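You operate a simulated robot arm through the tools that you are given. There is no shell and no other tool. Be economical: measure what you need, move in short steps, check, and stop when the job is done.

You run a simulated robot arm. Do the job below in one go: nothing can be reset, and whatever is moved stays where it is left.

TASK
Shut the right drawer of the long steel bench. Put the capped steel tube on the shelf under the long steel bench. Put the red fuse on the top of the leak detector. Take the brass fitting from the top of the long steel bench and put it on top of the orange cable reel. Open the rack drawer, put the grey meter on the top of the long steel bench away in the inside of the rack drawer, then shut the drawer. Open the lower small drawer. The order is free. Set down upright: red fuse.
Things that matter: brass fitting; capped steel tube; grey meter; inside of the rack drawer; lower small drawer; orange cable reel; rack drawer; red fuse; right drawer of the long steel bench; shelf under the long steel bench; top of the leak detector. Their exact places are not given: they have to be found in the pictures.

Only the result counts: the job must be done as asked and must still hold three seconds after the hand-in. Knocking over, shifting, dropping, spilling or breaking anything else fails it.

THE ROBOT
A 6-joint arm with a fingered hand on a trunk, on a base that drives. Base frame: it is fixed to the floor where the robot stands at the start and does not move with it; the origin is under the middle of the robot, x ahead of it, y to its left, z up; the surface under the hand at the start is at about z = 0.86. Lengths are in m, angles in degrees, forces in N, time in s.
With the tool pointing down near the work surface it reaches from about 0.2 to 0.66 m from the robot's upright axis, wherever it stands. Its first joint turns from -166.0 to 166.0 degrees. Places, roughly: brass fitting (3x3x4 cm) [0.2, 0.7, 0.9]; capped steel tube (4x4x10 cm) [0.5, 0.6, 0.9]; grey meter [-0.25, 0.75, 1]; inside of the rack drawer [-2.4, -1, 1]; lower small drawer [-3.2, -2.5, 0.9]; orange cable reel (7x7x8 cm) [0.3, 0.8, 0.9]; rack drawer [-2.4, -1, 1]; red fuse [0.5, 0.75, 0.75]; right drawer of the long steel bench [0.4, 0.2, 0.7]; shelf under the long steel bench [0, 0.8, 0.2]; top of the leak detector (23x25 cm) [-2.34, -0.46, 0.9]. Payload 4 kg.
The tool frame sits at the grasp point between the pads (the TCP): z along the fingers, y along the line on which they close. The tips reach 0.026 m beyond it. The gripper opens to 0.148 m. The gripper's body begins 0.073 m behind the TCP. The gripper is a hand of 3 fingers: y runs from the thumb to the fingers, the wrist lies at [0, 0, -0.239] in the tool frame, and closing takes about 1.5 s.
Orientation is that of the tool frame in the base frame, as a unit quaternion [x, y, z, w]. With the fingers straight down and closing along the base's y, the tool's x points along the base's -x, its y along +y and its z along -z.

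THE INTERFACE
- The arm moves only by the tool apply_moves. Its argument "targets" is a list of rows, each a list of 7 numbers: the shift along the base's x, y, z in cm, then the turn, a rotation vector about the base's x, y, z in rad, then the finger opening in cm, from 0 to 14.8. In form: [[x, y, z, ax, ay, az, claw], ...]. A call has 1 to 10 rows; each row shifts and turns the commanded pose from where the row before left it. A row lasts 0.2 s, in which the tool goes at most 0.05 m and 8.6 degrees; a call with a longer step from one row to the next is refused whole, and so is a gripper value outside its range. Where a pose cannot be reached the arm comes as near as it can. A force on the tool above 40 N (or 10 N above the force at the start of the call, whichever is more), or a blocked arm, ends the call early, and 0.2 s more pass. Each finger travels about 0.153 m/s and halts on what it meets, pressing with about 23 N; the grip force reading is that of the motor and also rises with nothing between the fingers. The clock runs only during rows and for 0.2 s after the last one: add rows that do not move to give the fingers time. The reply holds the time, the measured pose of the TCP, the force on the tool along the base axes, the opening and the grip force, in the units named above and with some noise, with the torque about the TCP (base axes, N m) and any sound that the robot's microphone picked up, and new pictures: "views" is both (left out), scene, wrist or none.
- Cameras (640 x 400 px; columns grow to the right, rows downward): "scene" is now at [0.0435, 0.2438, 1.4021]; the picture's right is [0.56, -0.83, 0.00], its down [-0.66, -0.45, -0.60] and it looks along [0.50, 0.34, -0.80] (base axes); focal length 214 px, centre (320, 200). "wrist" rides on the gripper at [0.068, -0.039, -0.09] in the tool frame; the picture's right is [0.50, 0.87, 0.00], its down [-0.66, 0.38, -0.65] and it looks along [-0.57, 0.33, 0.76] (tool axes); focal length 222 px, centre (320, 200).
- lift_body(by): slides the trunk up (or, below 0, down) by that many m; the arm and the scene camera ride with it, the base frame stays. It gives what a move gives, with no picture.
- roll_base(legs): drives the robot by 1 to 6 legs, each [ahead, left, turn to the left] in m, m and degrees, along the robot's own axes; the way and the turn of a leg run together, so that a leg with both is an arc; at most 1.5 m and 180 degrees a leg. The arm and the cameras ride along, it lands a little off, and it stops where it bumps. It gives what a move gives, and a new picture of the scene camera.
- set_grasp(shape): the hand has 3 fingers and takes this shape, open, in about a second: jaw (thumb against the fingers, like two jaws); tri (thumb and two fingers); tip (a fingertip pinch); poke (one finger out to press); point (the index stretched); flat (the hand flat); cup (the hand cupped); fist (a fist). The gripper value then closes the fingers along that shape, each until it touches; the sizes above hold for jaw. It gives what a move gives, with no picture.
- turn_head(pan, tilt): turns the head with the scene camera to pan (to the left, within 120 degrees either way) and tilt (down, from -29 to 69), counted from straight ahead of the robot. It gives what a move gives, and a new picture of the scene camera.
- locate(camera, pixels): there is no depth. For up to 12 entries [column, row, z] of the newest picture of that camera ("zoom" is the newest enlarged one), the place [x, y] in the base frame at which the ray of that pixel passes the height z, good to about 0.002 m, but the place of the scene camera against the robot may be out by one fixed shift of up to 0.012 m in any direction. No time passes.
- zoom(camera, box): a new picture of the part [left, top, right, bottom] of that camera's present view, enlarged. No time passes.
- finish_job(): hands the job in; it is judged then, once.

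Work in short steps. Measure before you move; look again where a grasp or a placing could have gone wrong, and mend it. You have 124 turns and 260 pictures in all, those below and enlarged ones among them. Open the gripper and draw the arm clear of the work before you hand the job in, unless the task says otherwise; then end with one line.

The tools are called after ">>>" as name(argument=value, ...) on one line, values as JSON. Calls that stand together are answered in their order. apply_moves: Moves the arm, as the interface text tells. Its arguments: {"type":"object","properties":{"targets":{"type":"array","items":{"type":"array","items":{"type":"number"}}},"views":{"type":"string","enum":["both","scene","wrist","none"]}},"required":["targets"]} The other tools are called the same way: lift_body (by) slides the trunk up or down; set_grasp (shape) gives the hand a shape; roll_base (legs) drives the base; turn_head (pan, tilt) turns the head that bears the scene camera; locate (camera, pixels) gives the place at which the rays of pixels pass given heights; zoom (camera, box) takes an enlarged picture of a part of a camera's view; finish_job () hands the job in.

At the start:

```text
t: 0.0
ee_pos: [0.3212, 0.381, 1.1777]
orientation: [0.001, 1.0, 0.0, 0.0]
force: [-0.5, -0.7, -1.0]
wrist_torque: [-0.01, 0.04, -0.01]
finger_gap: 0.1478
finger_force: 0.0
shape: jaw
trunk travel left (down, up): [-0.15, 0.167]
robot x, y, heading: [0.0007, 0.0028, -0.0]
head pan, tilt: [34.2, 53.1]
```

scene: 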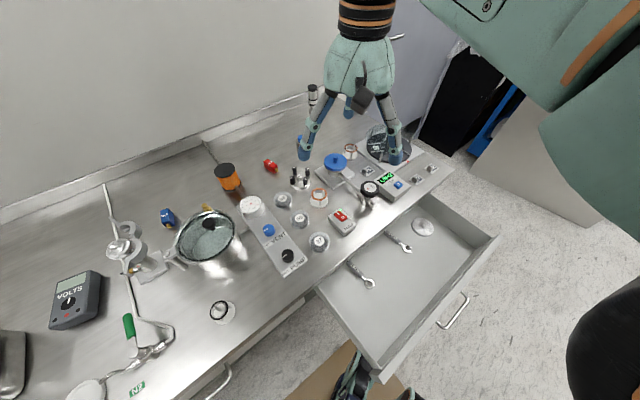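
wrist: 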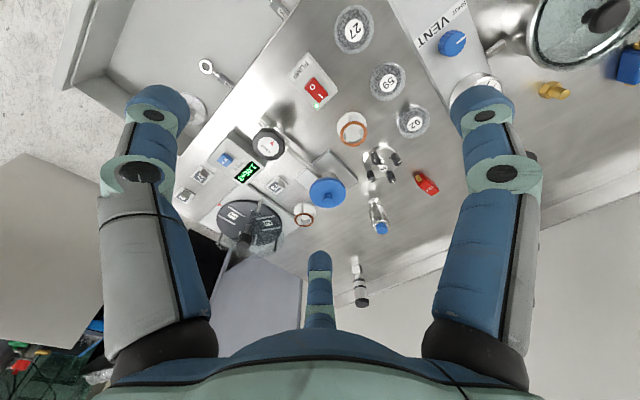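

The scene shows a bench with many items; I zoom in to identify the fitting, fuse, tube and reel.

>>> zoom(camera="scene", box=[140, 120, 340, 280])

>>> zoom(camera="scene", box=[280, 70, 500, 260])

>>> locate(camera="scene", pixels=[[228, 178, 0.9], [208, 210, 0.87], [168, 217, 0.87], [270, 165, 0.87], [312, 97, 0.9], [75, 300, 0.88], [315, 287, 0.86], [452, 172, 0.86], [382, 380, 0.76], [496, 240, 0.76], [455, 312, 0.7], [205, 140, 0.86]])

```text
2.50 times, centred on (240, 200) of scene
```

zoom: 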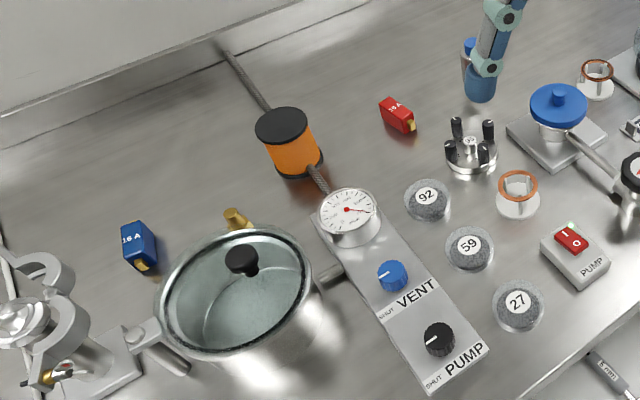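

```text
2.11 times, centred on (390, 165) of scene
```

zoom: 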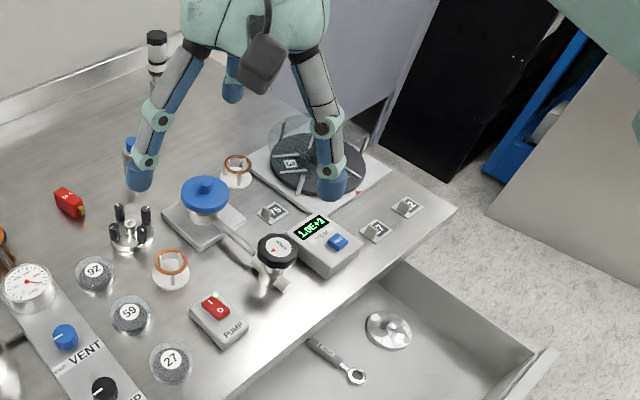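

```text
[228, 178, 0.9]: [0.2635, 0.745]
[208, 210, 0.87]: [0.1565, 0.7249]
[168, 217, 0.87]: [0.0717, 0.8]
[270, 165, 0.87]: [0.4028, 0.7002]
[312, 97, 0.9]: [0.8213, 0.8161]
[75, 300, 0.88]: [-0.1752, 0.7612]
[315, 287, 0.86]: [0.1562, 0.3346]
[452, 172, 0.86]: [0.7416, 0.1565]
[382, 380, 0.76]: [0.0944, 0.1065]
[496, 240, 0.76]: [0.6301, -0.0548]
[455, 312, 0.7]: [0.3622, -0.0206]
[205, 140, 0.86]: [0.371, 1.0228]
```

The drawer front's rim runs between px (382,380) and (496,240), i.e. (0.09,0.11)→(0.63,-0.05). I look at the drawer front more squarely.

>>> turn_head(pan=10, tilt=60)

>>> zoom(camera="wrist", box=[260, 100, 640, 320])

```text
t: 0.9
ee_pos: [0.3221, 0.3795, 1.1779]
orientation: [0.0, 1.0, -0.001, 0.0]
force: [0.3, -0.6, -0.1]
wrist_torque: [0.0, 0.01, 0.02]
finger_gap: 0.1477
finger_force: 0.0
shape: jaw
trunk travel left (down, up): [-0.15, 0.167]
robot x, y, heading: [-0.0006, 0.0001, -0.1]
head pan, tilt: [10.0, 60.0]
```

scene: 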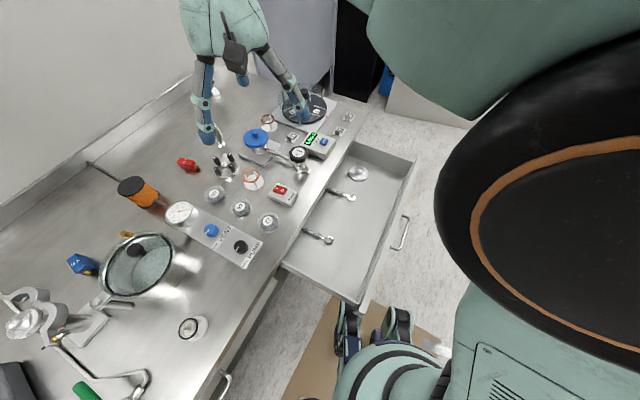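

```text
1.68 times, centred on (450, 210) of wrist
```

zoom: 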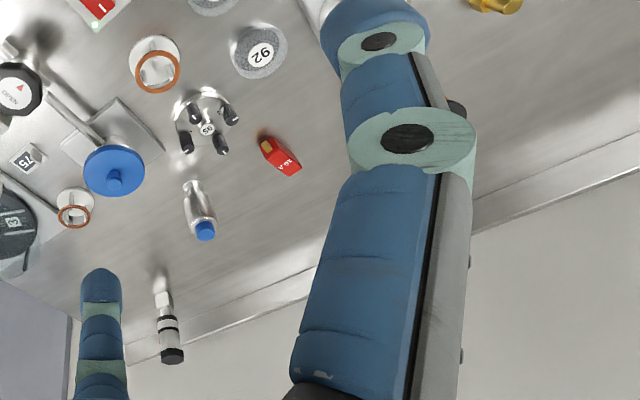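

I measure the blue-capped tube, fuse, drawer front and handle.

>>> locate(camera="wrist", pixels=[[381, 228, 0.95], [375, 203, 0.86], [361, 300, 0.95], [357, 272, 0.86], [426, 183, 0.87], [435, 188, 0.87], [552, 90, 0.88]])

>>> locate(camera="scene", pixels=[[360, 305, 0.76], [415, 160, 0.76], [405, 232, 0.7], [282, 268, 0.86], [366, 105, 0.86], [345, 142, 0.76], [186, 163, 0.88], [132, 183, 0.94]])

>>> zoom(camera="scene", box=[260, 120, 440, 320])

```text
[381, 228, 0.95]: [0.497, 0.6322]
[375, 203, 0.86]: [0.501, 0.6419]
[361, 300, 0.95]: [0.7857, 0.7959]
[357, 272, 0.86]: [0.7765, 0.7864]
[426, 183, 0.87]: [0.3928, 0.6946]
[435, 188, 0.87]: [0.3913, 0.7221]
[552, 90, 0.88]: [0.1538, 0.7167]
```

```text
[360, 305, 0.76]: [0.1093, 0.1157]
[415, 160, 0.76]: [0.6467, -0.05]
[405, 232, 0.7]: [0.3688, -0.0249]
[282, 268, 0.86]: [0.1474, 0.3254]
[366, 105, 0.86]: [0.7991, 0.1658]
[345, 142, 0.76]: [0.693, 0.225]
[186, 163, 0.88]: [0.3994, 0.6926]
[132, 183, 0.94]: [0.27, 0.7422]
```

```text
2.00 times, centred on (350, 220) of scene
```

zoom: 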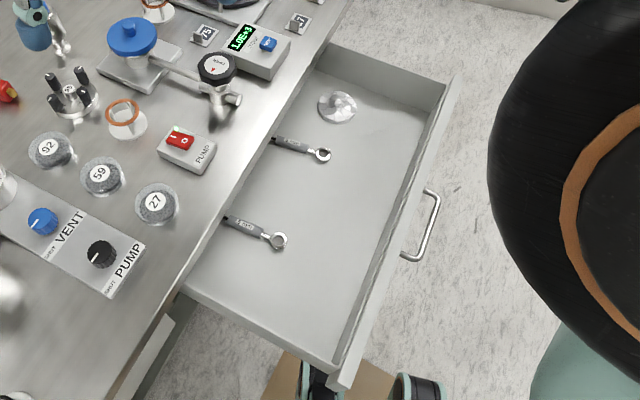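

Tube is at (0.50,0.637), fuse (0.393,0.708), fitting (0.154,0.717), drawer handle about (0.369,-0.025,0.70). I bring the closed hand outside the handle, turned so its width is along the bench.

>>> apply_moves(targets=[[0.24, -4.8, 0, 0, 0, 0.1274, 6], [0.24, -4.8, 0, 0, 0, 0.1274, 3], [0.24, -4.8, 0, 0, 0, 0.1274, 0], [0.24, -4.8, 0, 0, 0, 0.1274, 0], [0.24, -4.8, 0, 0, 0, 0.1274, 0], [0.24, -4.8, 0, 0, 0, 0.1274, 0], [0.24, -4.8, 0, 0, 0, 0.1274, 0], [0.24, -4.8, 0, 0, 0, 0.1274, 0], [0.24, -4.8, 0, 0, 0, 0.1274, 0], [0.24, -4.8, 0, 0, 0, 0.1274, 0]])

```text
t: 3.1
ee_pos: [0.3553, -0.0572, 1.1779]
orientation: [-0.591, 0.806, -0.003, -0.004]
force: [-0.1, 0.0, 0.0]
wrist_torque: [-0.02, 0.01, 0.02]
finger_gap: 0.0
finger_force: 22.9
shape: jaw
out of reach, approached as far as the arm can: row 10
trunk travel left (down, up): [-0.15, 0.167]
robot x, y, heading: [-0.0021, -0.0008, -0.1]
head pan, tilt: [10.0, 60.0]
```

scene: 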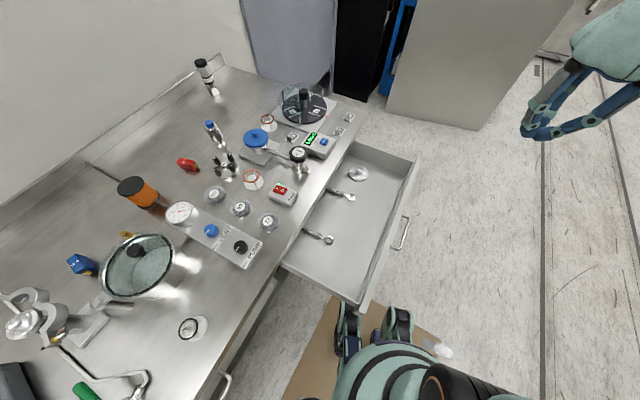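
wrist: 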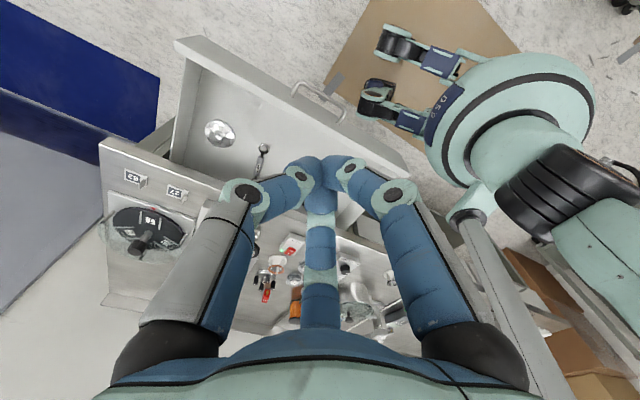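

The last row was cut by reach at this height. I go down 15 cm and see whether the commanded pose is then reached.

>>> apply_moves(targets=[[0, -1, -4, 0, 0, 0, 0], [0, -1, -4, 0, 0, 0, 0], [0, -1, -4, 0, 0, 0, 0], [0, -1, -3, 0, 0, 0, 0]], views="wrist")

```text
t: 4.1
ee_pos: [0.3625, -0.0572, 1.0274]
orientation: [-0.593, 0.805, -0.003, -0.003]
force: [0.8, 0.3, -0.4]
wrist_torque: [-0.03, -0.01, -0.02]
finger_gap: 0.0
finger_force: 22.7
shape: jaw
out of reach, approached as far as the arm can: row 1, 2, 3, 4
trunk travel left (down, up): [-0.15, 0.167]
robot x, y, heading: [-0.003, 0.0003, 0.0]
head pan, tilt: [10.0, 60.0]
```

wrist: 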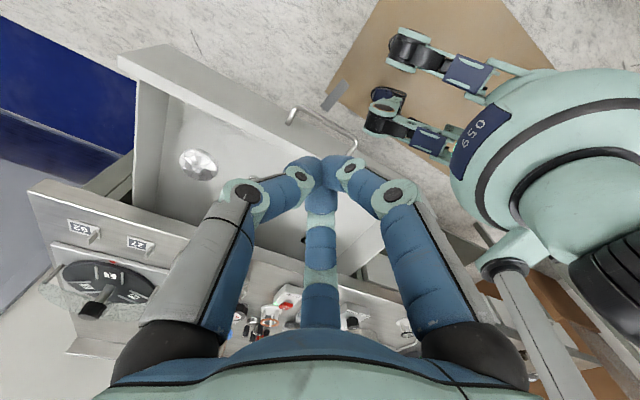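

The arm can't get further right from this stance. I drive to the outside of the drawer and face the bench (heading ~73°).

>>> roll_base(legs=[[0, -0.42, 0], [0.26, 0, 0], [0, 0, 73]])

```text
t: 12.9
ee_pos: [0.42, -0.088, 1.0293]
orientation: [0.956, -0.294, 0.003, 0.001]
force: [0.7, 0.0, -0.8]
wrist_torque: [0.0, 0.01, 0.0]
finger_gap: 0.0002
finger_force: 23.4
shape: jaw
trunk travel left (down, up): [-0.15, 0.167]
robot x, y, heading: [0.2595, -0.4193, 73.0]
head pan, tilt: [10.0, 60.0]
```

scene: 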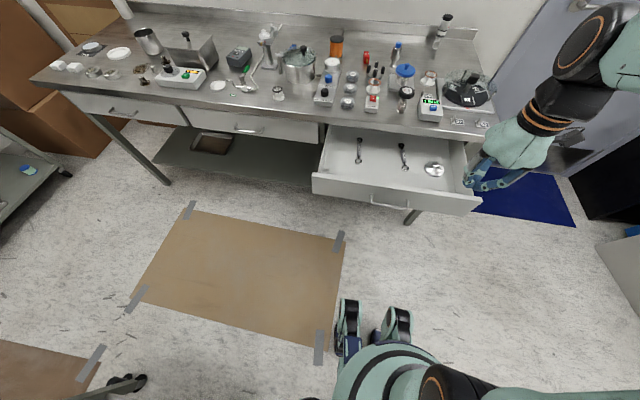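

I turn the hand back −73° and shift it to stand outside the handle.

>>> apply_moves(targets=[[-0.8, -0.2, 0, 0, 0, -0.1415, 0], [-0.8, -0.2, 0, 0, 0, -0.1415, 0], [-0.8, -0.2, 0, 0, 0, -0.1415, 0], [-0.8, -0.2, 0, 0, 0, -0.1415, 0], [-0.8, -0.2, 0, 0, 0, -0.1415, 0], [-0.8, -0.2, -3, 0, 0, -0.1415, 0], [-0.8, -0.2, -3, 0, 0, -0.1415, 0], [-0.8, -0.2, -3, 0, 0, -0.1415, 0], [-0.8, -0.2, -3, 0, 0, -0.1415, 0]])

>>> locate(camera="scene", pixels=[[390, 205, 0.68], [313, 177, 0.76], [481, 197, 0.76], [400, 133, 0.86], [390, 203, 0.7]])

```text
t: 14.9
ee_pos: [0.3478, -0.1051, 0.9078]
orientation: [-0.592, 0.806, -0.001, -0.001]
force: [-0.9, -0.2, 0.3]
wrist_torque: [-0.01, -0.01, -0.01]
finger_gap: 0.0
finger_force: 23.1
shape: jaw
trunk travel left (down, up): [-0.15, 0.167]
robot x, y, heading: [0.2561, -0.4194, 72.8]
head pan, tilt: [10.0, 60.0]
```

scene: 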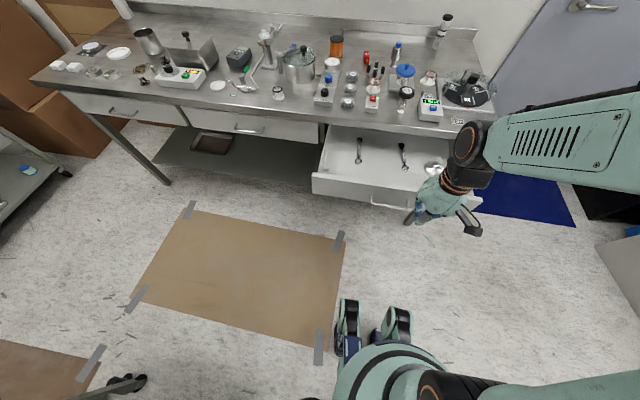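
wrist: 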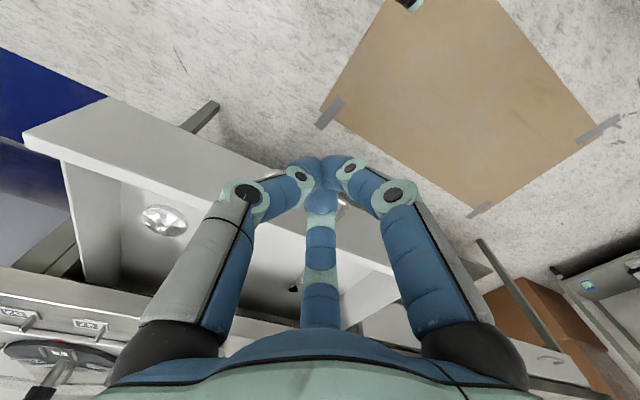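

```text
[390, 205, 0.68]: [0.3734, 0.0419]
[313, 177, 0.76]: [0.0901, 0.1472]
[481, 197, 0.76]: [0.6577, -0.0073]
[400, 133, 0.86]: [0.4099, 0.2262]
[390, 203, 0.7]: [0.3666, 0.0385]
```

Parallax puts the rim near z 0.82 and the handle near (0.365,0.01,0.77). I go down to z 0.75 and advance slowly toward the handle.

>>> apply_moves(targets=[[0, 0, -4, 0, 0, 0, 0], [0, 0, -4, 0, 0, 0, 0], [0, 0, -4, 0, 0, 0, 0], [0, 0, -3.5, 0, 0, 0, 0], [0.9, 2.9, 0, 0, 0, 0, 0], [0.9, 2.9, 0, 0, 0, 0, 0], [0.6, 1.9, 0, 0, 0, 0, 0]])

```text
t: 16.5
ee_pos: [0.3714, -0.0279, 0.7544]
orientation: [-0.593, 0.805, -0.002, -0.002]
force: [0.0, 0.0, 0.5]
wrist_torque: [0.02, 0.0, -0.03]
finger_gap: 0.0
finger_force: 22.8
shape: jaw
trunk travel left (down, up): [-0.15, 0.167]
robot x, y, heading: [0.2565, -0.4169, 73.2]
head pan, tilt: [10.0, 60.0]
```

scene: 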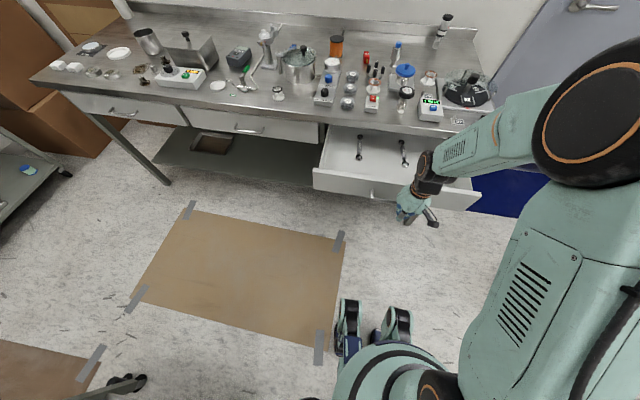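
wrist: 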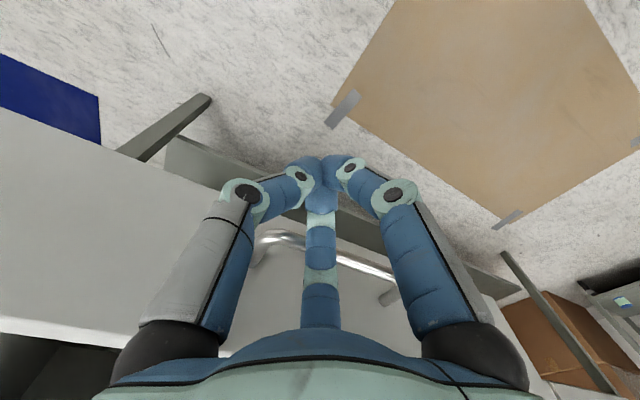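

The handle is straight beyond the fingers and well centred. I push on slowly.

>>> apply_moves(targets=[[0.6, 1.9, 0, 0, 0, 0, 0], [0.6, 1.9, 0, 0, 0, 0, 0], [0.6, 1.9, 0, 0, 0, 0, 0], [0.6, 1.9, 0, 0, 0, 0, 0], [0.6, 1.9, 0, 0, 0, 0, 0], [0.6, 1.9, 0, 0, 0, 0, 0], [0.6, 1.9, 0, 0, 0, 0, 0], [0.6, 1.9, 0, 0, 0, 0, 0]])

```text
t: 18.3
ee_pos: [0.4205, 0.1249, 0.7522]
orientation: [-0.593, 0.805, -0.002, -0.003]
force: [0.6, 1.0, 0.0]
wrist_torque: [-0.02, 0.0, -0.02]
finger_gap: 0.0
finger_force: 23.0
shape: jaw
trunk travel left (down, up): [-0.15, 0.167]
robot x, y, heading: [0.2592, -0.4173, 73.1]
head pan, tilt: [10.0, 60.0]
```

scene: 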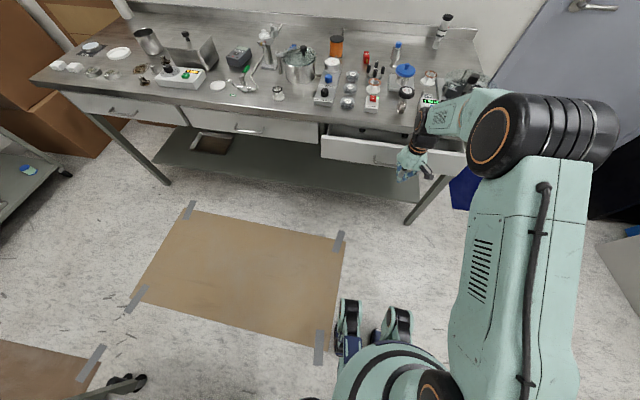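
wrist: 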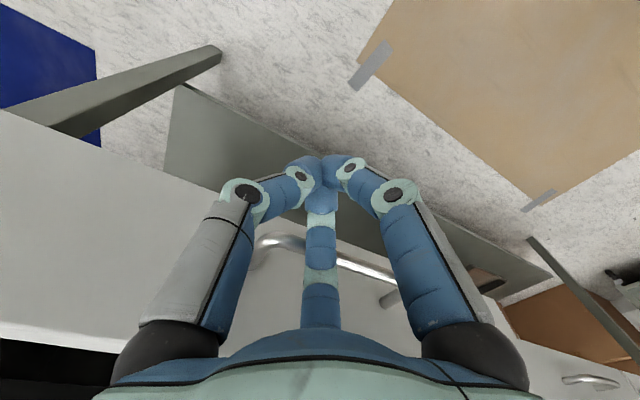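

The drawer closes freely; I push on until it stops.

>>> apply_moves(targets=[[0.6, 1.9, 0, 0, 0, 0, 0], [0.6, 1.9, 0, 0, 0, 0, 0], [0.6, 1.9, 0, 0, 0, 0, 0], [0.45, 1.4, 0, 0, 0, 0, 0], [0.45, 1.4, 0, 0, 0, 0, 0], [0.45, 1.4, 0, 0, 0, 0, 0], [0.45, 1.4, 0, 0, 0, 0, 0]])

```text
t: 19.6
ee_pos: [0.4476, 0.2092, 0.7523]
orientation: [-0.593, 0.805, -0.006, -0.005]
force: [-2.6, -10.2, 2.4]
wrist_torque: [1.03, -0.29, 0.07]
finger_gap: 0.0
finger_force: 22.9
shape: jaw
trunk travel left (down, up): [-0.15, 0.167]
robot x, y, heading: [0.2624, -0.4179, 73.0]
head pan, tilt: [10.0, 60.0]
stopped in row 6: the force on the tool passed its limit at 74 N (the readings are from after the stop); the commanded pose is now the measured one
```

scene: 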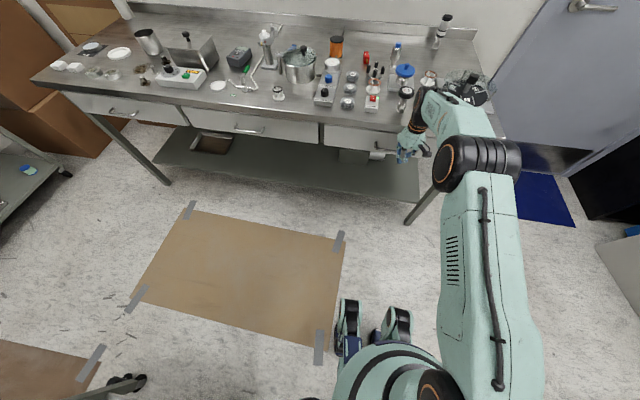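
wrist: 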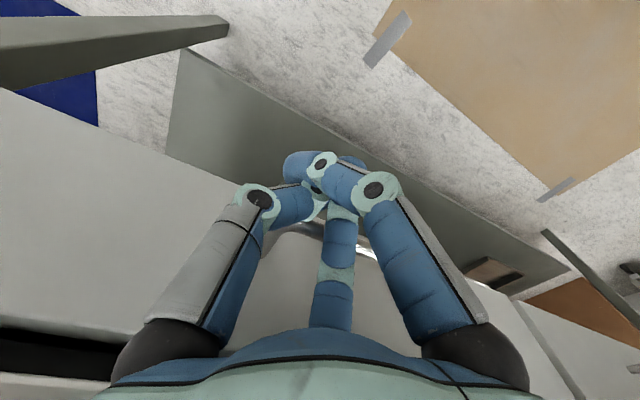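

A hard stop was met. I back off and look whether the drawer front is flush.

>>> apply_moves(targets=[[-0.9, -2.9, 0, 0, 0, 0, 0], [-1.2, -3.8, 0, 0, 0, 0, 0], [-1.2, -3.8, 0, 0, 0, 0, 0], [-1.2, -3.8, 0, 0, 0, 0, 0], [0, 0, 4.5, 0, 0, 0, 4], [0, 0, 4.5, 0, 0, 0, 8], [0, 0, 4.5, 0, 0, 0, 12], [0, 0, 4.5, 0, 0, 0, 14], [0, 0, 4.5, 0, 0, 0, 14]])

>>> zoom(camera="scene", box=[300, 80, 500, 200])

```text
t: 21.6
ee_pos: [0.4028, 0.069, 0.9781]
orientation: [-0.593, 0.805, -0.005, -0.007]
force: [-0.6, 0.1, -0.2]
wrist_torque: [0.03, 0.01, -0.02]
finger_gap: 0.1394
finger_force: 0.0
shape: jaw
trunk travel left (down, up): [-0.15, 0.167]
robot x, y, heading: [0.2584, -0.4192, 73.0]
head pan, tilt: [10.0, 60.0]
```

scene: 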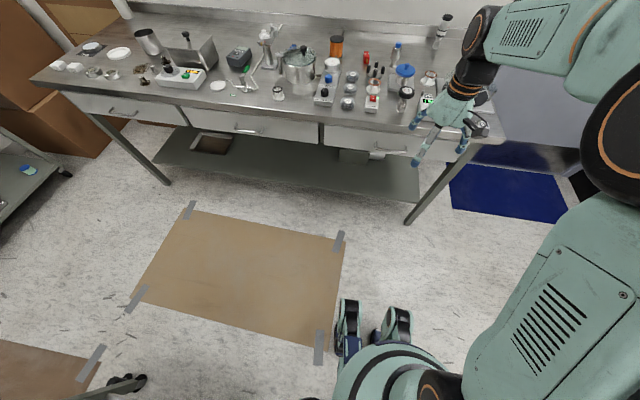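
wrist: 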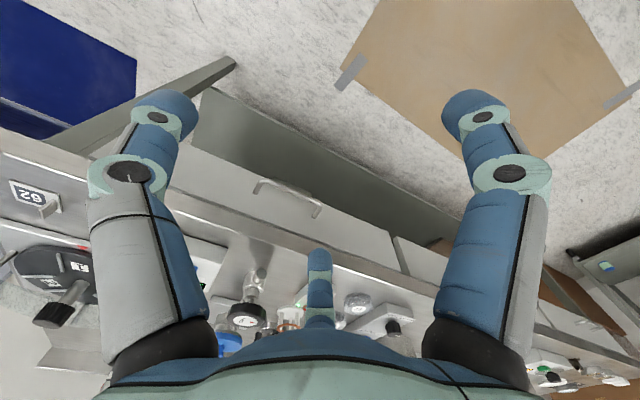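

```text
3.20 times, centred on (400, 140) of scene
```

zoom: 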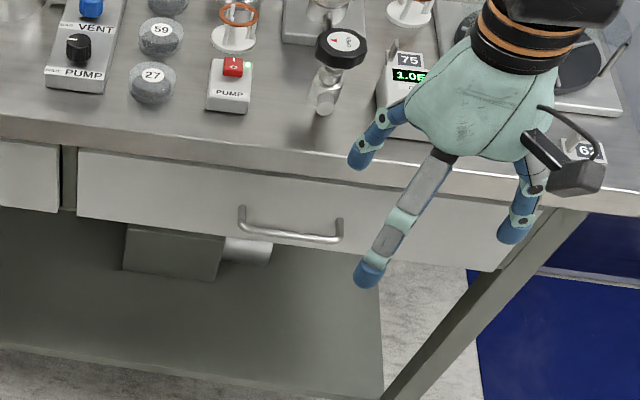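

The drawer is shut. I measure the shelf's front edge, the feet and bench edges from this view.

>>> locate(camera="scene", pixels=[[152, 164, 0.2], [300, 187, 0.2], [421, 201, 0.2], [347, 303, 0.05], [402, 312, 0.05], [325, 124, 0.86], [440, 142, 0.86], [396, 62, 0.86], [365, 63, 0.86], [310, 150, 0.2]])

>>> zoom(camera="scene", box=[130, 100, 440, 230])

```text
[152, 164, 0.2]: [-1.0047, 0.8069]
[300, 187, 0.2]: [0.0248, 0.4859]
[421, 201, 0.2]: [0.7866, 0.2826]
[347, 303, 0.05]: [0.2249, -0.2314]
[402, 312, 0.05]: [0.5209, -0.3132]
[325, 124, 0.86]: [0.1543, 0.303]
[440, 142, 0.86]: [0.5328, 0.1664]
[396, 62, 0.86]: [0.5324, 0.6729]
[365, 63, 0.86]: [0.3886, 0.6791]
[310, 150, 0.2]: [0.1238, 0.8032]
```

```text
2.06 times, centred on (285, 165) of scene
```

zoom: 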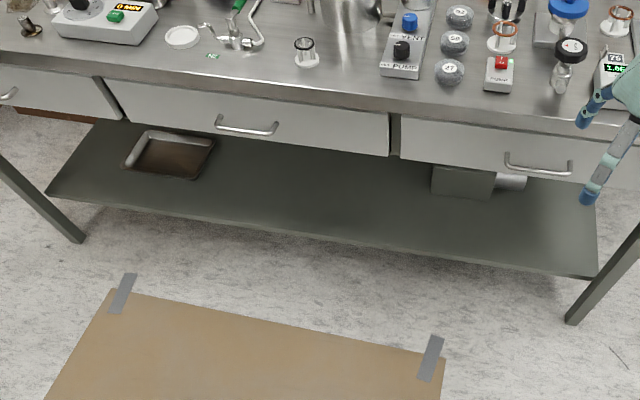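

I zoom in on the tube and neighbours from here.

>>> zoom(camera="scene", box=[290, 20, 450, 120])

>>> zoom(camera="scene", box=[200, 20, 360, 120])

```text
4.00 times, centred on (370, 70) of scene
```

zoom: 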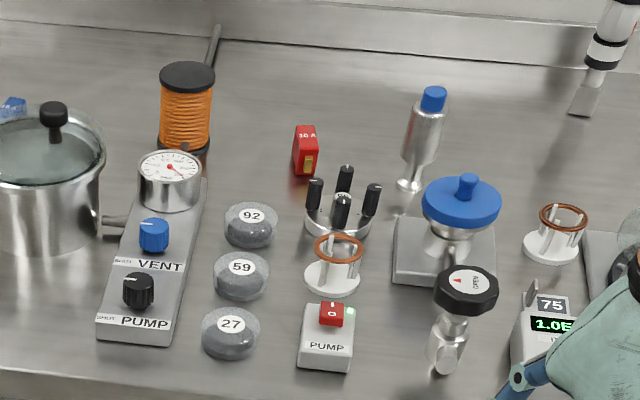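

```text
4.00 times, centred on (280, 70) of scene
```

zoom: 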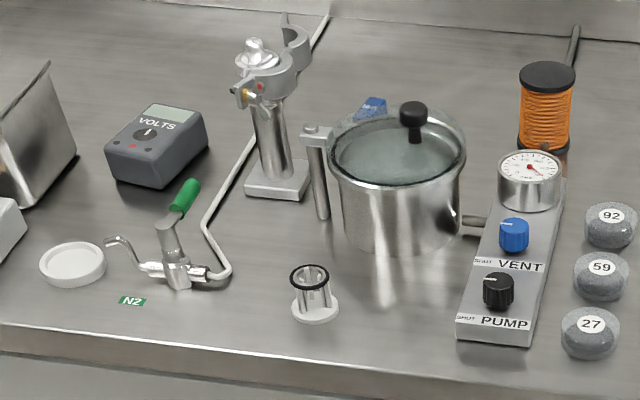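

The tube (px 395,50) stands free behind the blue handwheel. I raise the hand and drive in toward the bench, in line with the tube.

>>> apply_moves(targets=[[0, 0, 4.5, 0, 0, 0, 14], [0, 0, 4.5, 0, 0, 0, 14], [0, 0, 4.5, 0, 0, 0, 14], [0, 0, 4.5, 0, 0, 0, 14], [0, 0, 4.5, 0, 0, 0, 14]], views="none")

>>> roll_base(legs=[[0, 0.077, 0], [0.33, 0, 0]])

```text
t: 22.8
ee_pos: [0.4028, 0.0664, 1.2017]
orientation: [-0.593, 0.805, -0.005, -0.007]
force: [0.7, -0.5, 0.7]
wrist_torque: [-0.02, -0.04, -0.01]
finger_gap: 0.1398
finger_force: 0.1
shape: jaw
trunk travel left (down, up): [-0.15, 0.167]
robot x, y, heading: [0.261, -0.4155, 72.8]
head pan, tilt: [10.0, 60.0]
```

```text
t: 25.9
ee_pos: [0.425, 0.401, 1.2012]
orientation: [-0.593, 0.805, -0.005, -0.007]
force: [0.4, 0.4, -0.4]
wrist_torque: [-0.01, 0.02, 0.01]
finger_gap: 0.1402
finger_force: 0.1
shape: jaw
trunk travel left (down, up): [-0.15, 0.167]
robot x, y, heading: [0.2817, -0.0828, 73.1]
head pan, tilt: [10.0, 60.0]
```

scene: 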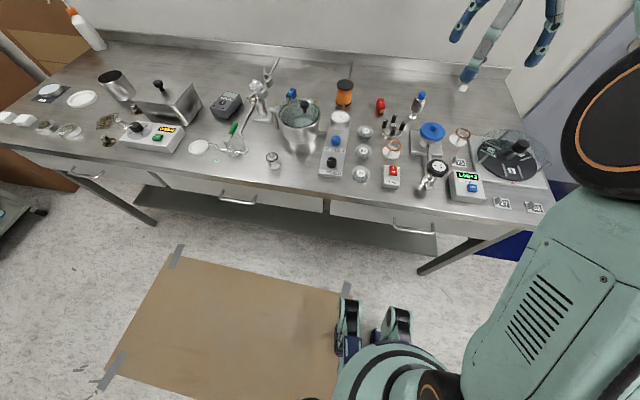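

Clear so far; another 8 cm forward, then I measure the tube.

>>> roll_base(legs=[[0.08, 0, 0]])

>>> zoom(camera="scene", box=[320, 60, 480, 220])

```text
t: 27.0
ee_pos: [0.4499, 0.4782, 1.2007]
orientation: [-0.593, 0.805, -0.006, -0.006]
force: [0.3, 1.3, 0.4]
wrist_torque: [-0.03, 0.02, 0.01]
finger_gap: 0.1398
finger_force: 0.1
shape: jaw
trunk travel left (down, up): [-0.15, 0.167]
robot x, y, heading: [0.3078, -0.0058, 72.8]
head pan, tilt: [10.0, 60.0]
```

scene: 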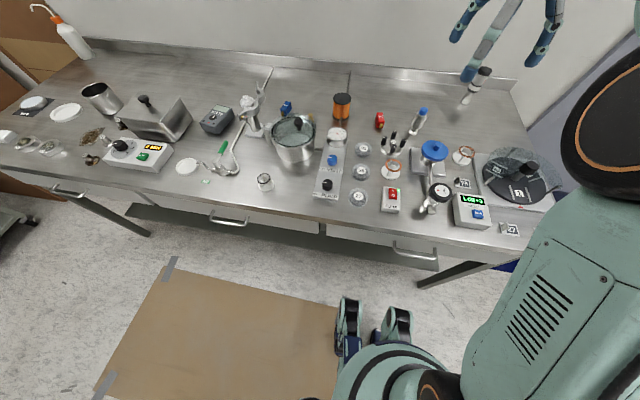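

```text
2.50 times, centred on (400, 140) of scene
```

zoom: 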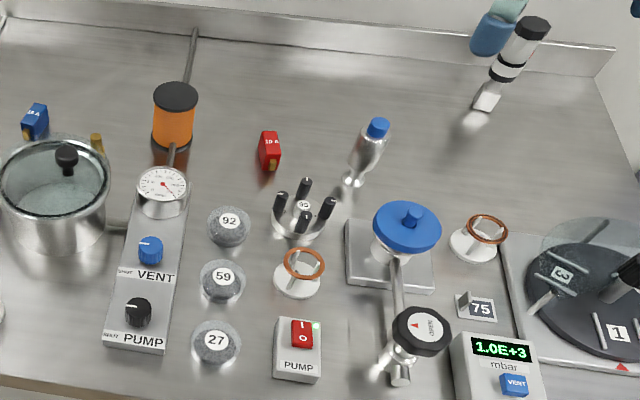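

I move the hand above the tube and take a wrist picture.

>>> apply_moves(targets=[[1.2, 4, 0, 0, 0, 0, 12], [1.2, 4, 0, 0, 0, 0, 10], [1.2, 4, -1, 0, 0, 0, 9], [1.2, 3.4, -2, 0, 0, 0, 8]])

>>> locate(camera="scene", pixels=[[422, 109, 0.955], [407, 134, 0.86], [380, 120, 0.88], [342, 98, 0.94]])

```text
t: 28.0
ee_pos: [0.4738, 0.5544, 1.1245]
orientation: [-0.593, 0.806, -0.005, -0.006]
force: [-0.4, 0.3, 0.6]
wrist_torque: [0.03, 0.0, 0.0]
finger_gap: 0.0809
finger_force: 0.0
shape: jaw
out of reach, approached as far as the arm can: row 1, 2, 3, 4
trunk travel left (down, up): [-0.15, 0.167]
robot x, y, heading: [0.3065, -0.0065, 73.0]
head pan, tilt: [10.0, 60.0]
```

scene: 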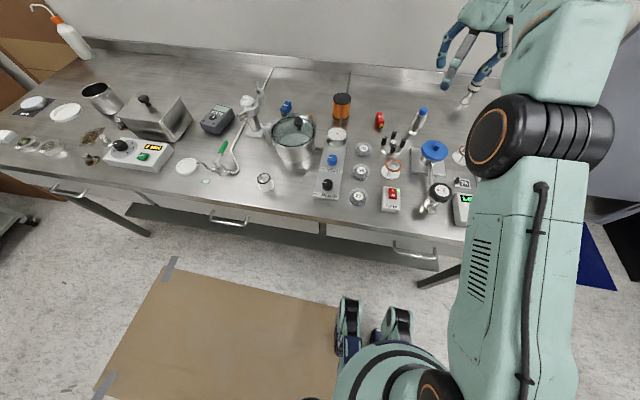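
wrist: 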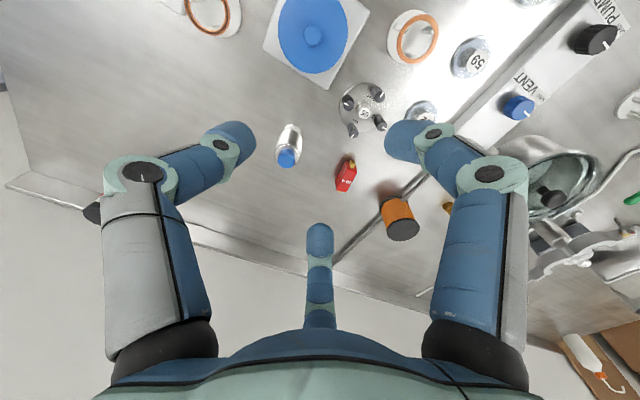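

```text
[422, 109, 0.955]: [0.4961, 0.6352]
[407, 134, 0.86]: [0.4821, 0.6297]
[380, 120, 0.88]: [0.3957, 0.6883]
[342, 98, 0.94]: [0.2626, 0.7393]
```

I locate the tube cap, fuse and reel from the wrist view.

>>> locate(camera="wrist", pixels=[[288, 158, 0.955], [290, 135, 0.9], [347, 167, 0.88], [404, 232, 0.94], [312, 32, 0.94]])

>>> zoom(camera="wrist", box=[240, 60, 480, 260])

```text
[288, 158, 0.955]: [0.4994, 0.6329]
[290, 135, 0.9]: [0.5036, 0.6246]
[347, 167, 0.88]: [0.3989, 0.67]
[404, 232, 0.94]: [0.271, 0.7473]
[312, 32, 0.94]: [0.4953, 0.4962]
```

```text
2.00 times, centred on (360, 160) of wrist
```

zoom: 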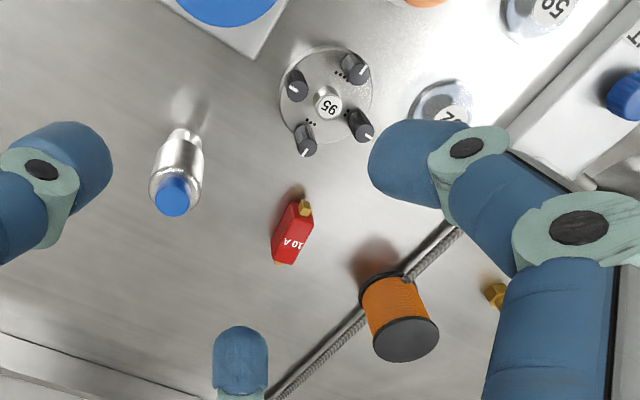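

Tube centre ≈ (0.498,0.634). I tilt the fingers ~20° forward for reach and move above it at z≈1.05.

>>> apply_moves(targets=[[0.5, 1.6, -2, 0.112, -0.034, 0, 8], [0.5, 1.6, -2, 0.112, -0.034, 0, 8], [0.5, 1.6, -2, 0.112, -0.034, 0, 8], [0.5, 1.6, -1, 0, 0, 0, 8], [0.4, 1.6, 0, 0, 0, 0, 8]])

```text
t: 29.2
ee_pos: [0.4977, 0.635, 1.054]
orientation: [-0.584, 0.794, 0.1, 0.134]
force: [-0.4, 0.5, 0.7]
wrist_torque: [0.03, 0.01, -0.02]
finger_gap: 0.0805
finger_force: 0.0
shape: jaw
trunk travel left (down, up): [-0.15, 0.167]
robot x, y, heading: [0.3076, -0.0069, 73.0]
head pan, tilt: [10.0, 60.0]
```

scene: 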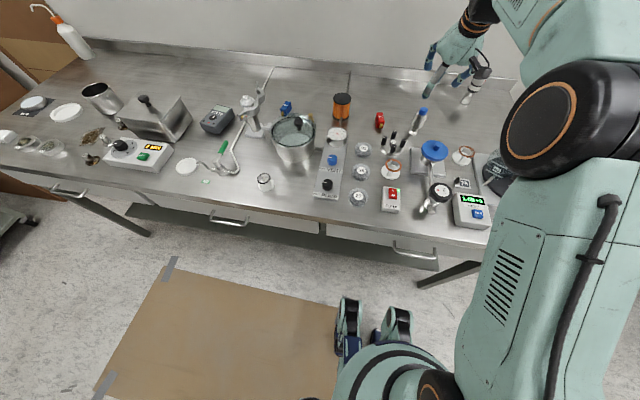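
wrist: 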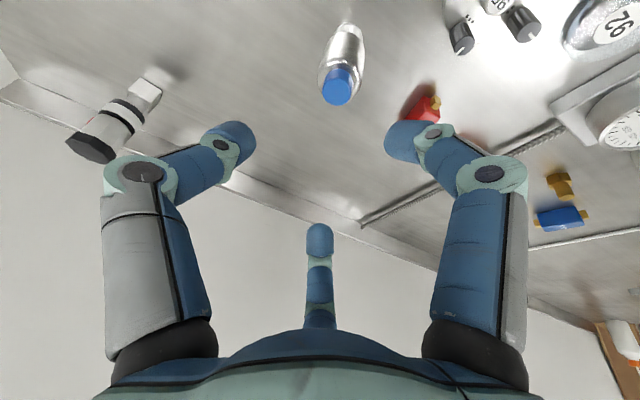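

The hand is over the tube at (0.498,0.635). I go straight down to z≈0.92.

>>> apply_moves(targets=[[0, 0, -4, 0, 0, 0, 8], [0, 0, -4, 0, 0, 0, 8], [0, 0, -3, 0, 0, 0, 8], [0, 0, -2.2, 0, 0, 0, 8]])

>>> zoom(camera="scene", box=[340, 40, 500, 160])

```text
t: 30.2
ee_pos: [0.4992, 0.6335, 0.9194]
orientation: [-0.585, 0.794, 0.1, 0.134]
force: [-0.1, 0.1, 0.5]
wrist_torque: [-0.01, 0.03, -0.01]
finger_gap: 0.0807
finger_force: 0.0
shape: jaw
trunk travel left (down, up): [-0.15, 0.167]
robot x, y, heading: [0.3047, -0.0056, 73.0]
head pan, tilt: [10.0, 60.0]
```

scene: 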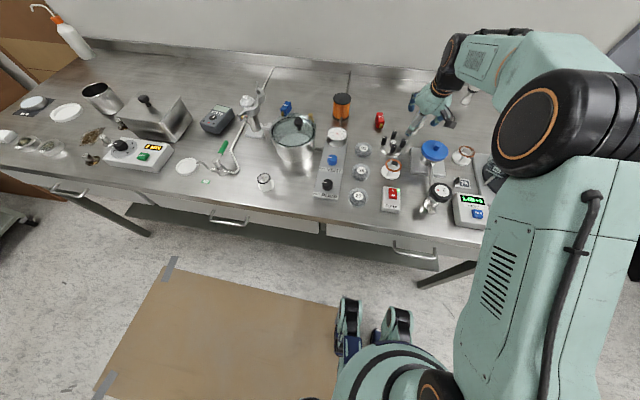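
wrist: 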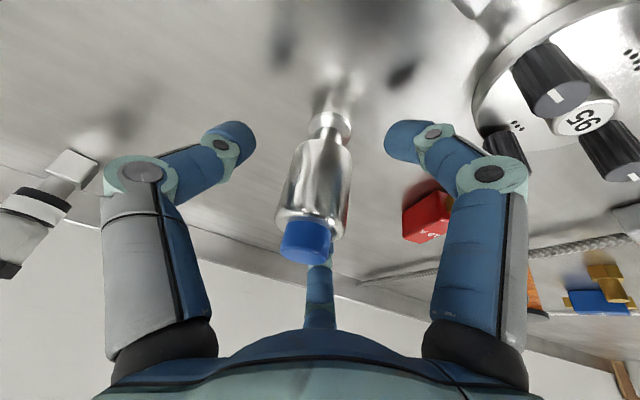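

```text
3.33 times, centred on (420, 100) of scene
```

zoom: 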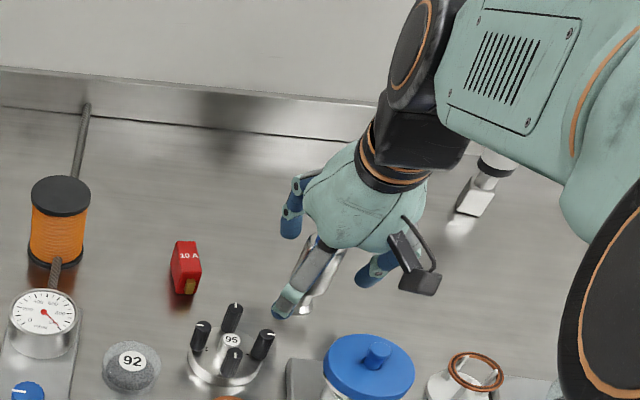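

The tube body sits between thumb and fingers. I close.

>>> apply_moves(targets=[[0, 0, 0, 0, 0, 0, 4], [0, 0, 0, 0, 0, 0, 1], [0, 0, 0, 0, 0, 0, 0], [0, 0, 0, 0, 0, 0, 0], [0, 0, 0, 0, 0, 0, 0]], views="wrist")

```text
t: 31.4
ee_pos: [0.5002, 0.6348, 0.9216]
orientation: [-0.584, 0.794, 0.099, 0.135]
force: [0.4, -0.6, 0.9]
wrist_torque: [-0.01, 0.02, 0.0]
finger_gap: 0.031
finger_force: 23.0
shape: jaw
trunk travel left (down, up): [-0.15, 0.167]
robot x, y, heading: [0.3047, -0.0098, 73.0]
head pan, tilt: [10.0, 60.0]
```

wrist: 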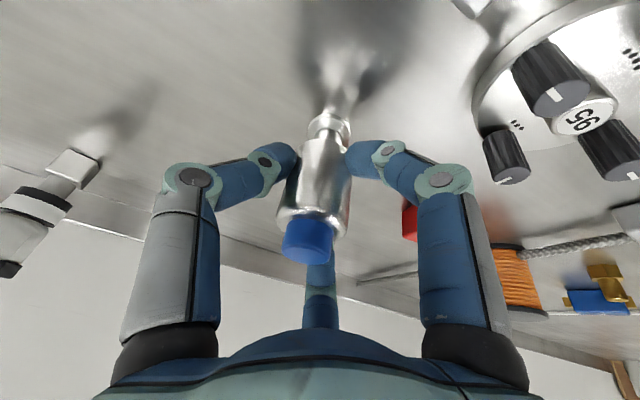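

Gripped (3.1 cm). I lift the tube to z≈1.12 and measure a free spot near the front edge (px ~300,190), where I can regrip it more flatly for the shelf.

>>> apply_moves(targets=[[0, 0, 3, 0, 0, 0, 0], [0, 0, 4, 0, 0, 0, 0], [0, 0, 4, 0, 0, 0, 0], [-0.3, -1, 4, 0, 0, 0, 0], [-0.9, -3, 4, 0, 0, 0, 0], [-0.9, -3, 0, 0, 0, 0, 0], [-0.9, -3, 0, 0, 0, 0, 0]])

>>> locate(camera="scene", pixels=[[300, 190, 0.86], [264, 187, 0.86], [317, 194, 0.86], [300, 212, 0.86], [274, 161, 0.86], [290, 205, 0.86]])

```text
refused: row 5 steps farther than a row can; nothing moved
```

```text
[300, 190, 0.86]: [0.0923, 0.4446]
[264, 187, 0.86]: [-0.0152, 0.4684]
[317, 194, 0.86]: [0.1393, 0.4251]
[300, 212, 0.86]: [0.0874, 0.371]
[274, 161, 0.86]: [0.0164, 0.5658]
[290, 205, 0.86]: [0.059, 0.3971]
```

I redo the lift with shorter steps, then pull back.

>>> apply_moves(targets=[[0, 0, 3, 0, 0, 0, 0], [0, 0, 4, 0, 0, 0, 0], [0, 0, 4, 0, 0, 0, 0], [0, 0, 4, 0, 0, 0, 0], [0, 0, 4, 0, 0, 0, 0], [-0.9, -3, 2, 0, 0, 0, 0], [-1.2, -4, 0, 0, 0, 0, 0], [-1.2, -4, 0, 0, 0, 0, 0], [-1.2, -4, 0, 0, 0, 0, 0]])

```text
t: 33.4
ee_pos: [0.4522, 0.4836, 1.1285]
orientation: [-0.584, 0.794, 0.099, 0.134]
force: [-1.3, -0.1, -2.5]
wrist_torque: [0.02, 0.01, 0.0]
finger_gap: 0.0309
finger_force: 23.0
shape: jaw
trunk travel left (down, up): [-0.15, 0.167]
robot x, y, heading: [0.3033, -0.0058, 73.3]
head pan, tilt: [10.0, 60.0]
```

scene: 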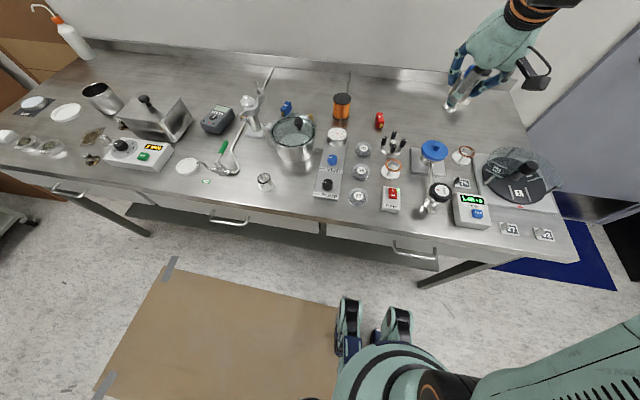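
wrist: 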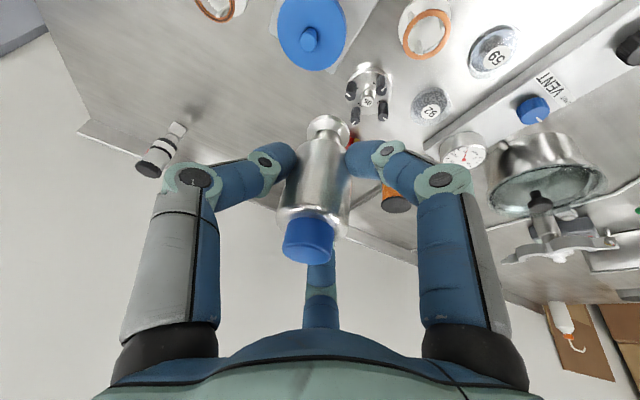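

Tube held well. I drive back 10 cm and left 36 cm to face the free spot.

>>> roll_base(legs=[[-0.1, 0, 0], [0, 0.36, 0]])

>>> zoom(camera="scene", box=[280, 80, 480, 230])

```text
t: 37.9
ee_pos: [0.0757, 0.4965, 1.1291]
orientation: [-0.583, 0.795, 0.099, 0.135]
force: [-0.2, 0.3, -0.9]
wrist_torque: [-0.03, -0.02, -0.02]
finger_gap: 0.0309
finger_force: 22.9
shape: jaw
trunk travel left (down, up): [-0.15, 0.167]
robot x, y, heading: [-0.0707, 0.0052, 72.7]
head pan, tilt: [10.0, 60.0]
```

scene: 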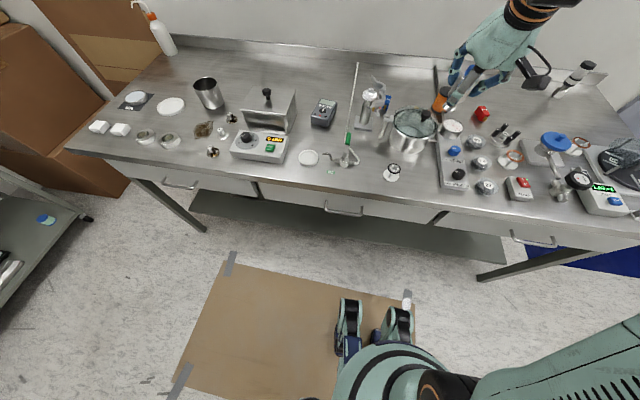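

```text
2.67 times, centred on (380, 155) of scene
```

zoom: 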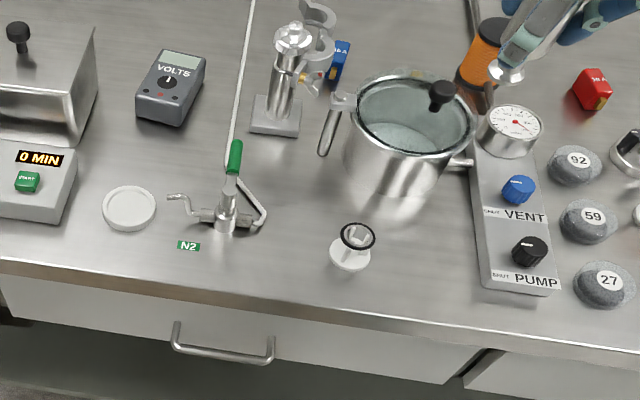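

I measure the free patch between the ringed stand and the PUMP panel.

>>> locate(camera="zoom", pixels=[[415, 275, 0.86], [350, 258, 0.86], [490, 285, 0.86], [415, 318, 0.86], [478, 200, 0.86], [265, 290, 0.86], [272, 262, 0.86]])

```text
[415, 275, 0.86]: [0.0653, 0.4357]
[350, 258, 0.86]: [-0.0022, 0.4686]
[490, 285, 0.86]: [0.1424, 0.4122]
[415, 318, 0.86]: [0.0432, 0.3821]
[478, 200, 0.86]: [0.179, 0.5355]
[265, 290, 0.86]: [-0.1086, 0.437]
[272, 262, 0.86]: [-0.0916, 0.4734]
```

I move to (0.07,0.435) and lower the tube to just above the surface.

>>> apply_moves(targets=[[-0.3, -3, 0, 0, 0, 0, 0], [-0.3, -3.1, 0, 0, 0, 0, 0], [0, 0, -4, 0, 0, 0, 0], [0, 0, -4, 0, 0, 0, 0], [0, 0, -4, 0, 0, 0, 0], [0, 0, -4, 0, 0, 0, 0], [0, 0, -3, 0, 0, 0, 0], [0, 0, -1.2, 0, 0, 0, 0]])

>>> zoom(camera="scene", box=[360, 100, 520, 220])

```text
t: 39.7
ee_pos: [0.0706, 0.4339, 0.9258]
orientation: [-0.584, 0.795, 0.1, 0.134]
force: [0.2, 0.4, -1.1]
wrist_torque: [-0.02, 0.02, 0.03]
finger_gap: 0.0308
finger_force: 23.2
shape: jaw
trunk travel left (down, up): [-0.15, 0.167]
robot x, y, heading: [-0.0722, 0.0017, 72.6]
head pan, tilt: [10.0, 60.0]
```

scene: 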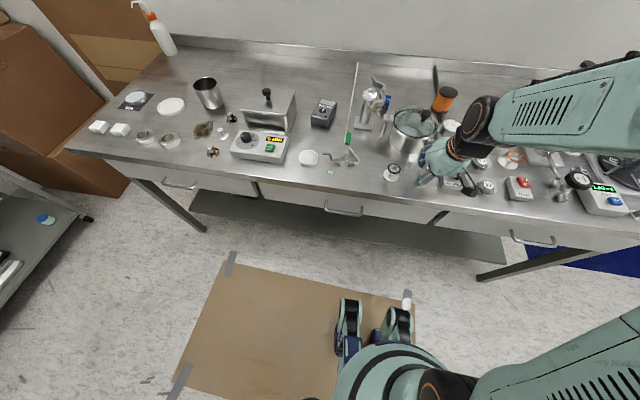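
wrist: 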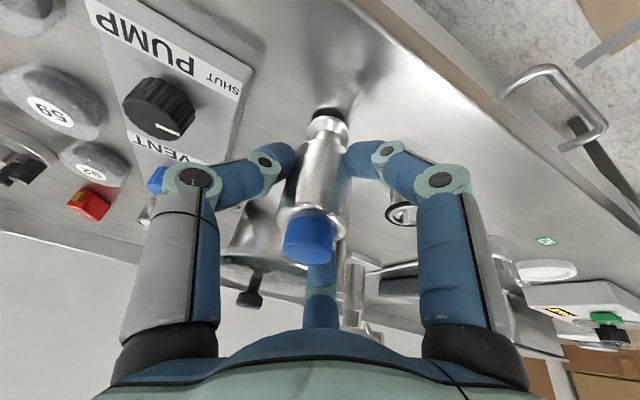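

```text
3.33 times, centred on (440, 160) of scene
```

zoom: 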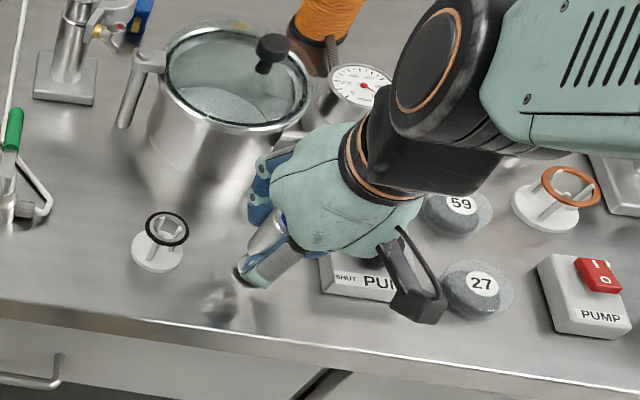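

Clear all around; I lower the last bit and release.

>>> apply_moves(targets=[[0, 0, -0.3, 0, 0, 0, 0], [0, 0, -0.2, 0, 0, 0, 0], [0, 0, 0, 0, 0, 0, 0]], views="none")

```text
t: 40.5
ee_pos: [0.0708, 0.4356, 0.9218]
orientation: [-0.583, 0.795, 0.099, 0.134]
force: [0.2, -0.2, -1.0]
wrist_torque: [-0.04, -0.02, 0.0]
finger_gap: 0.0309
finger_force: 23.5
shape: jaw
trunk travel left (down, up): [-0.15, 0.167]
robot x, y, heading: [-0.0683, 0.0048, 72.8]
head pan, tilt: [10.0, 60.0]
```

>>> apply_moves(targets=[[0, 0, -0.2, 0, 0, 0, 0], [0, 0, -0.2, 0, 0, 0, 0], [0, 0, 0, 0, 0, 0, 0]], views="wrist")

```text
t: 41.3
ee_pos: [0.0705, 0.4356, 0.919]
orientation: [-0.583, 0.795, 0.1, 0.136]
force: [3.0, 2.2, 20.3]
wrist_torque: [-0.06, -0.23, 0.07]
finger_gap: 0.0318
finger_force: 23.0
shape: jaw
trunk travel left (down, up): [-0.15, 0.167]
robot x, y, heading: [-0.0731, 0.0075, 72.6]
head pan, tilt: [10.0, 60.0]
```

wrist: 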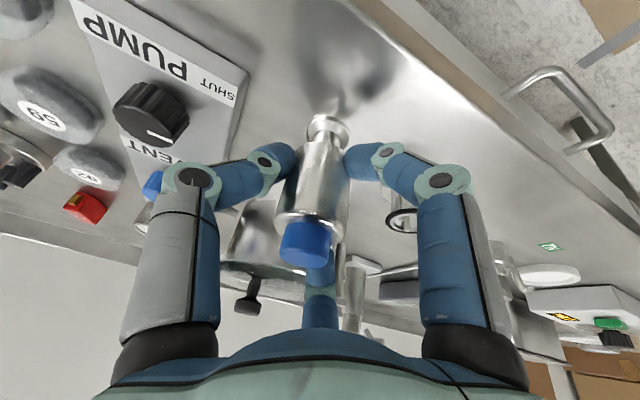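

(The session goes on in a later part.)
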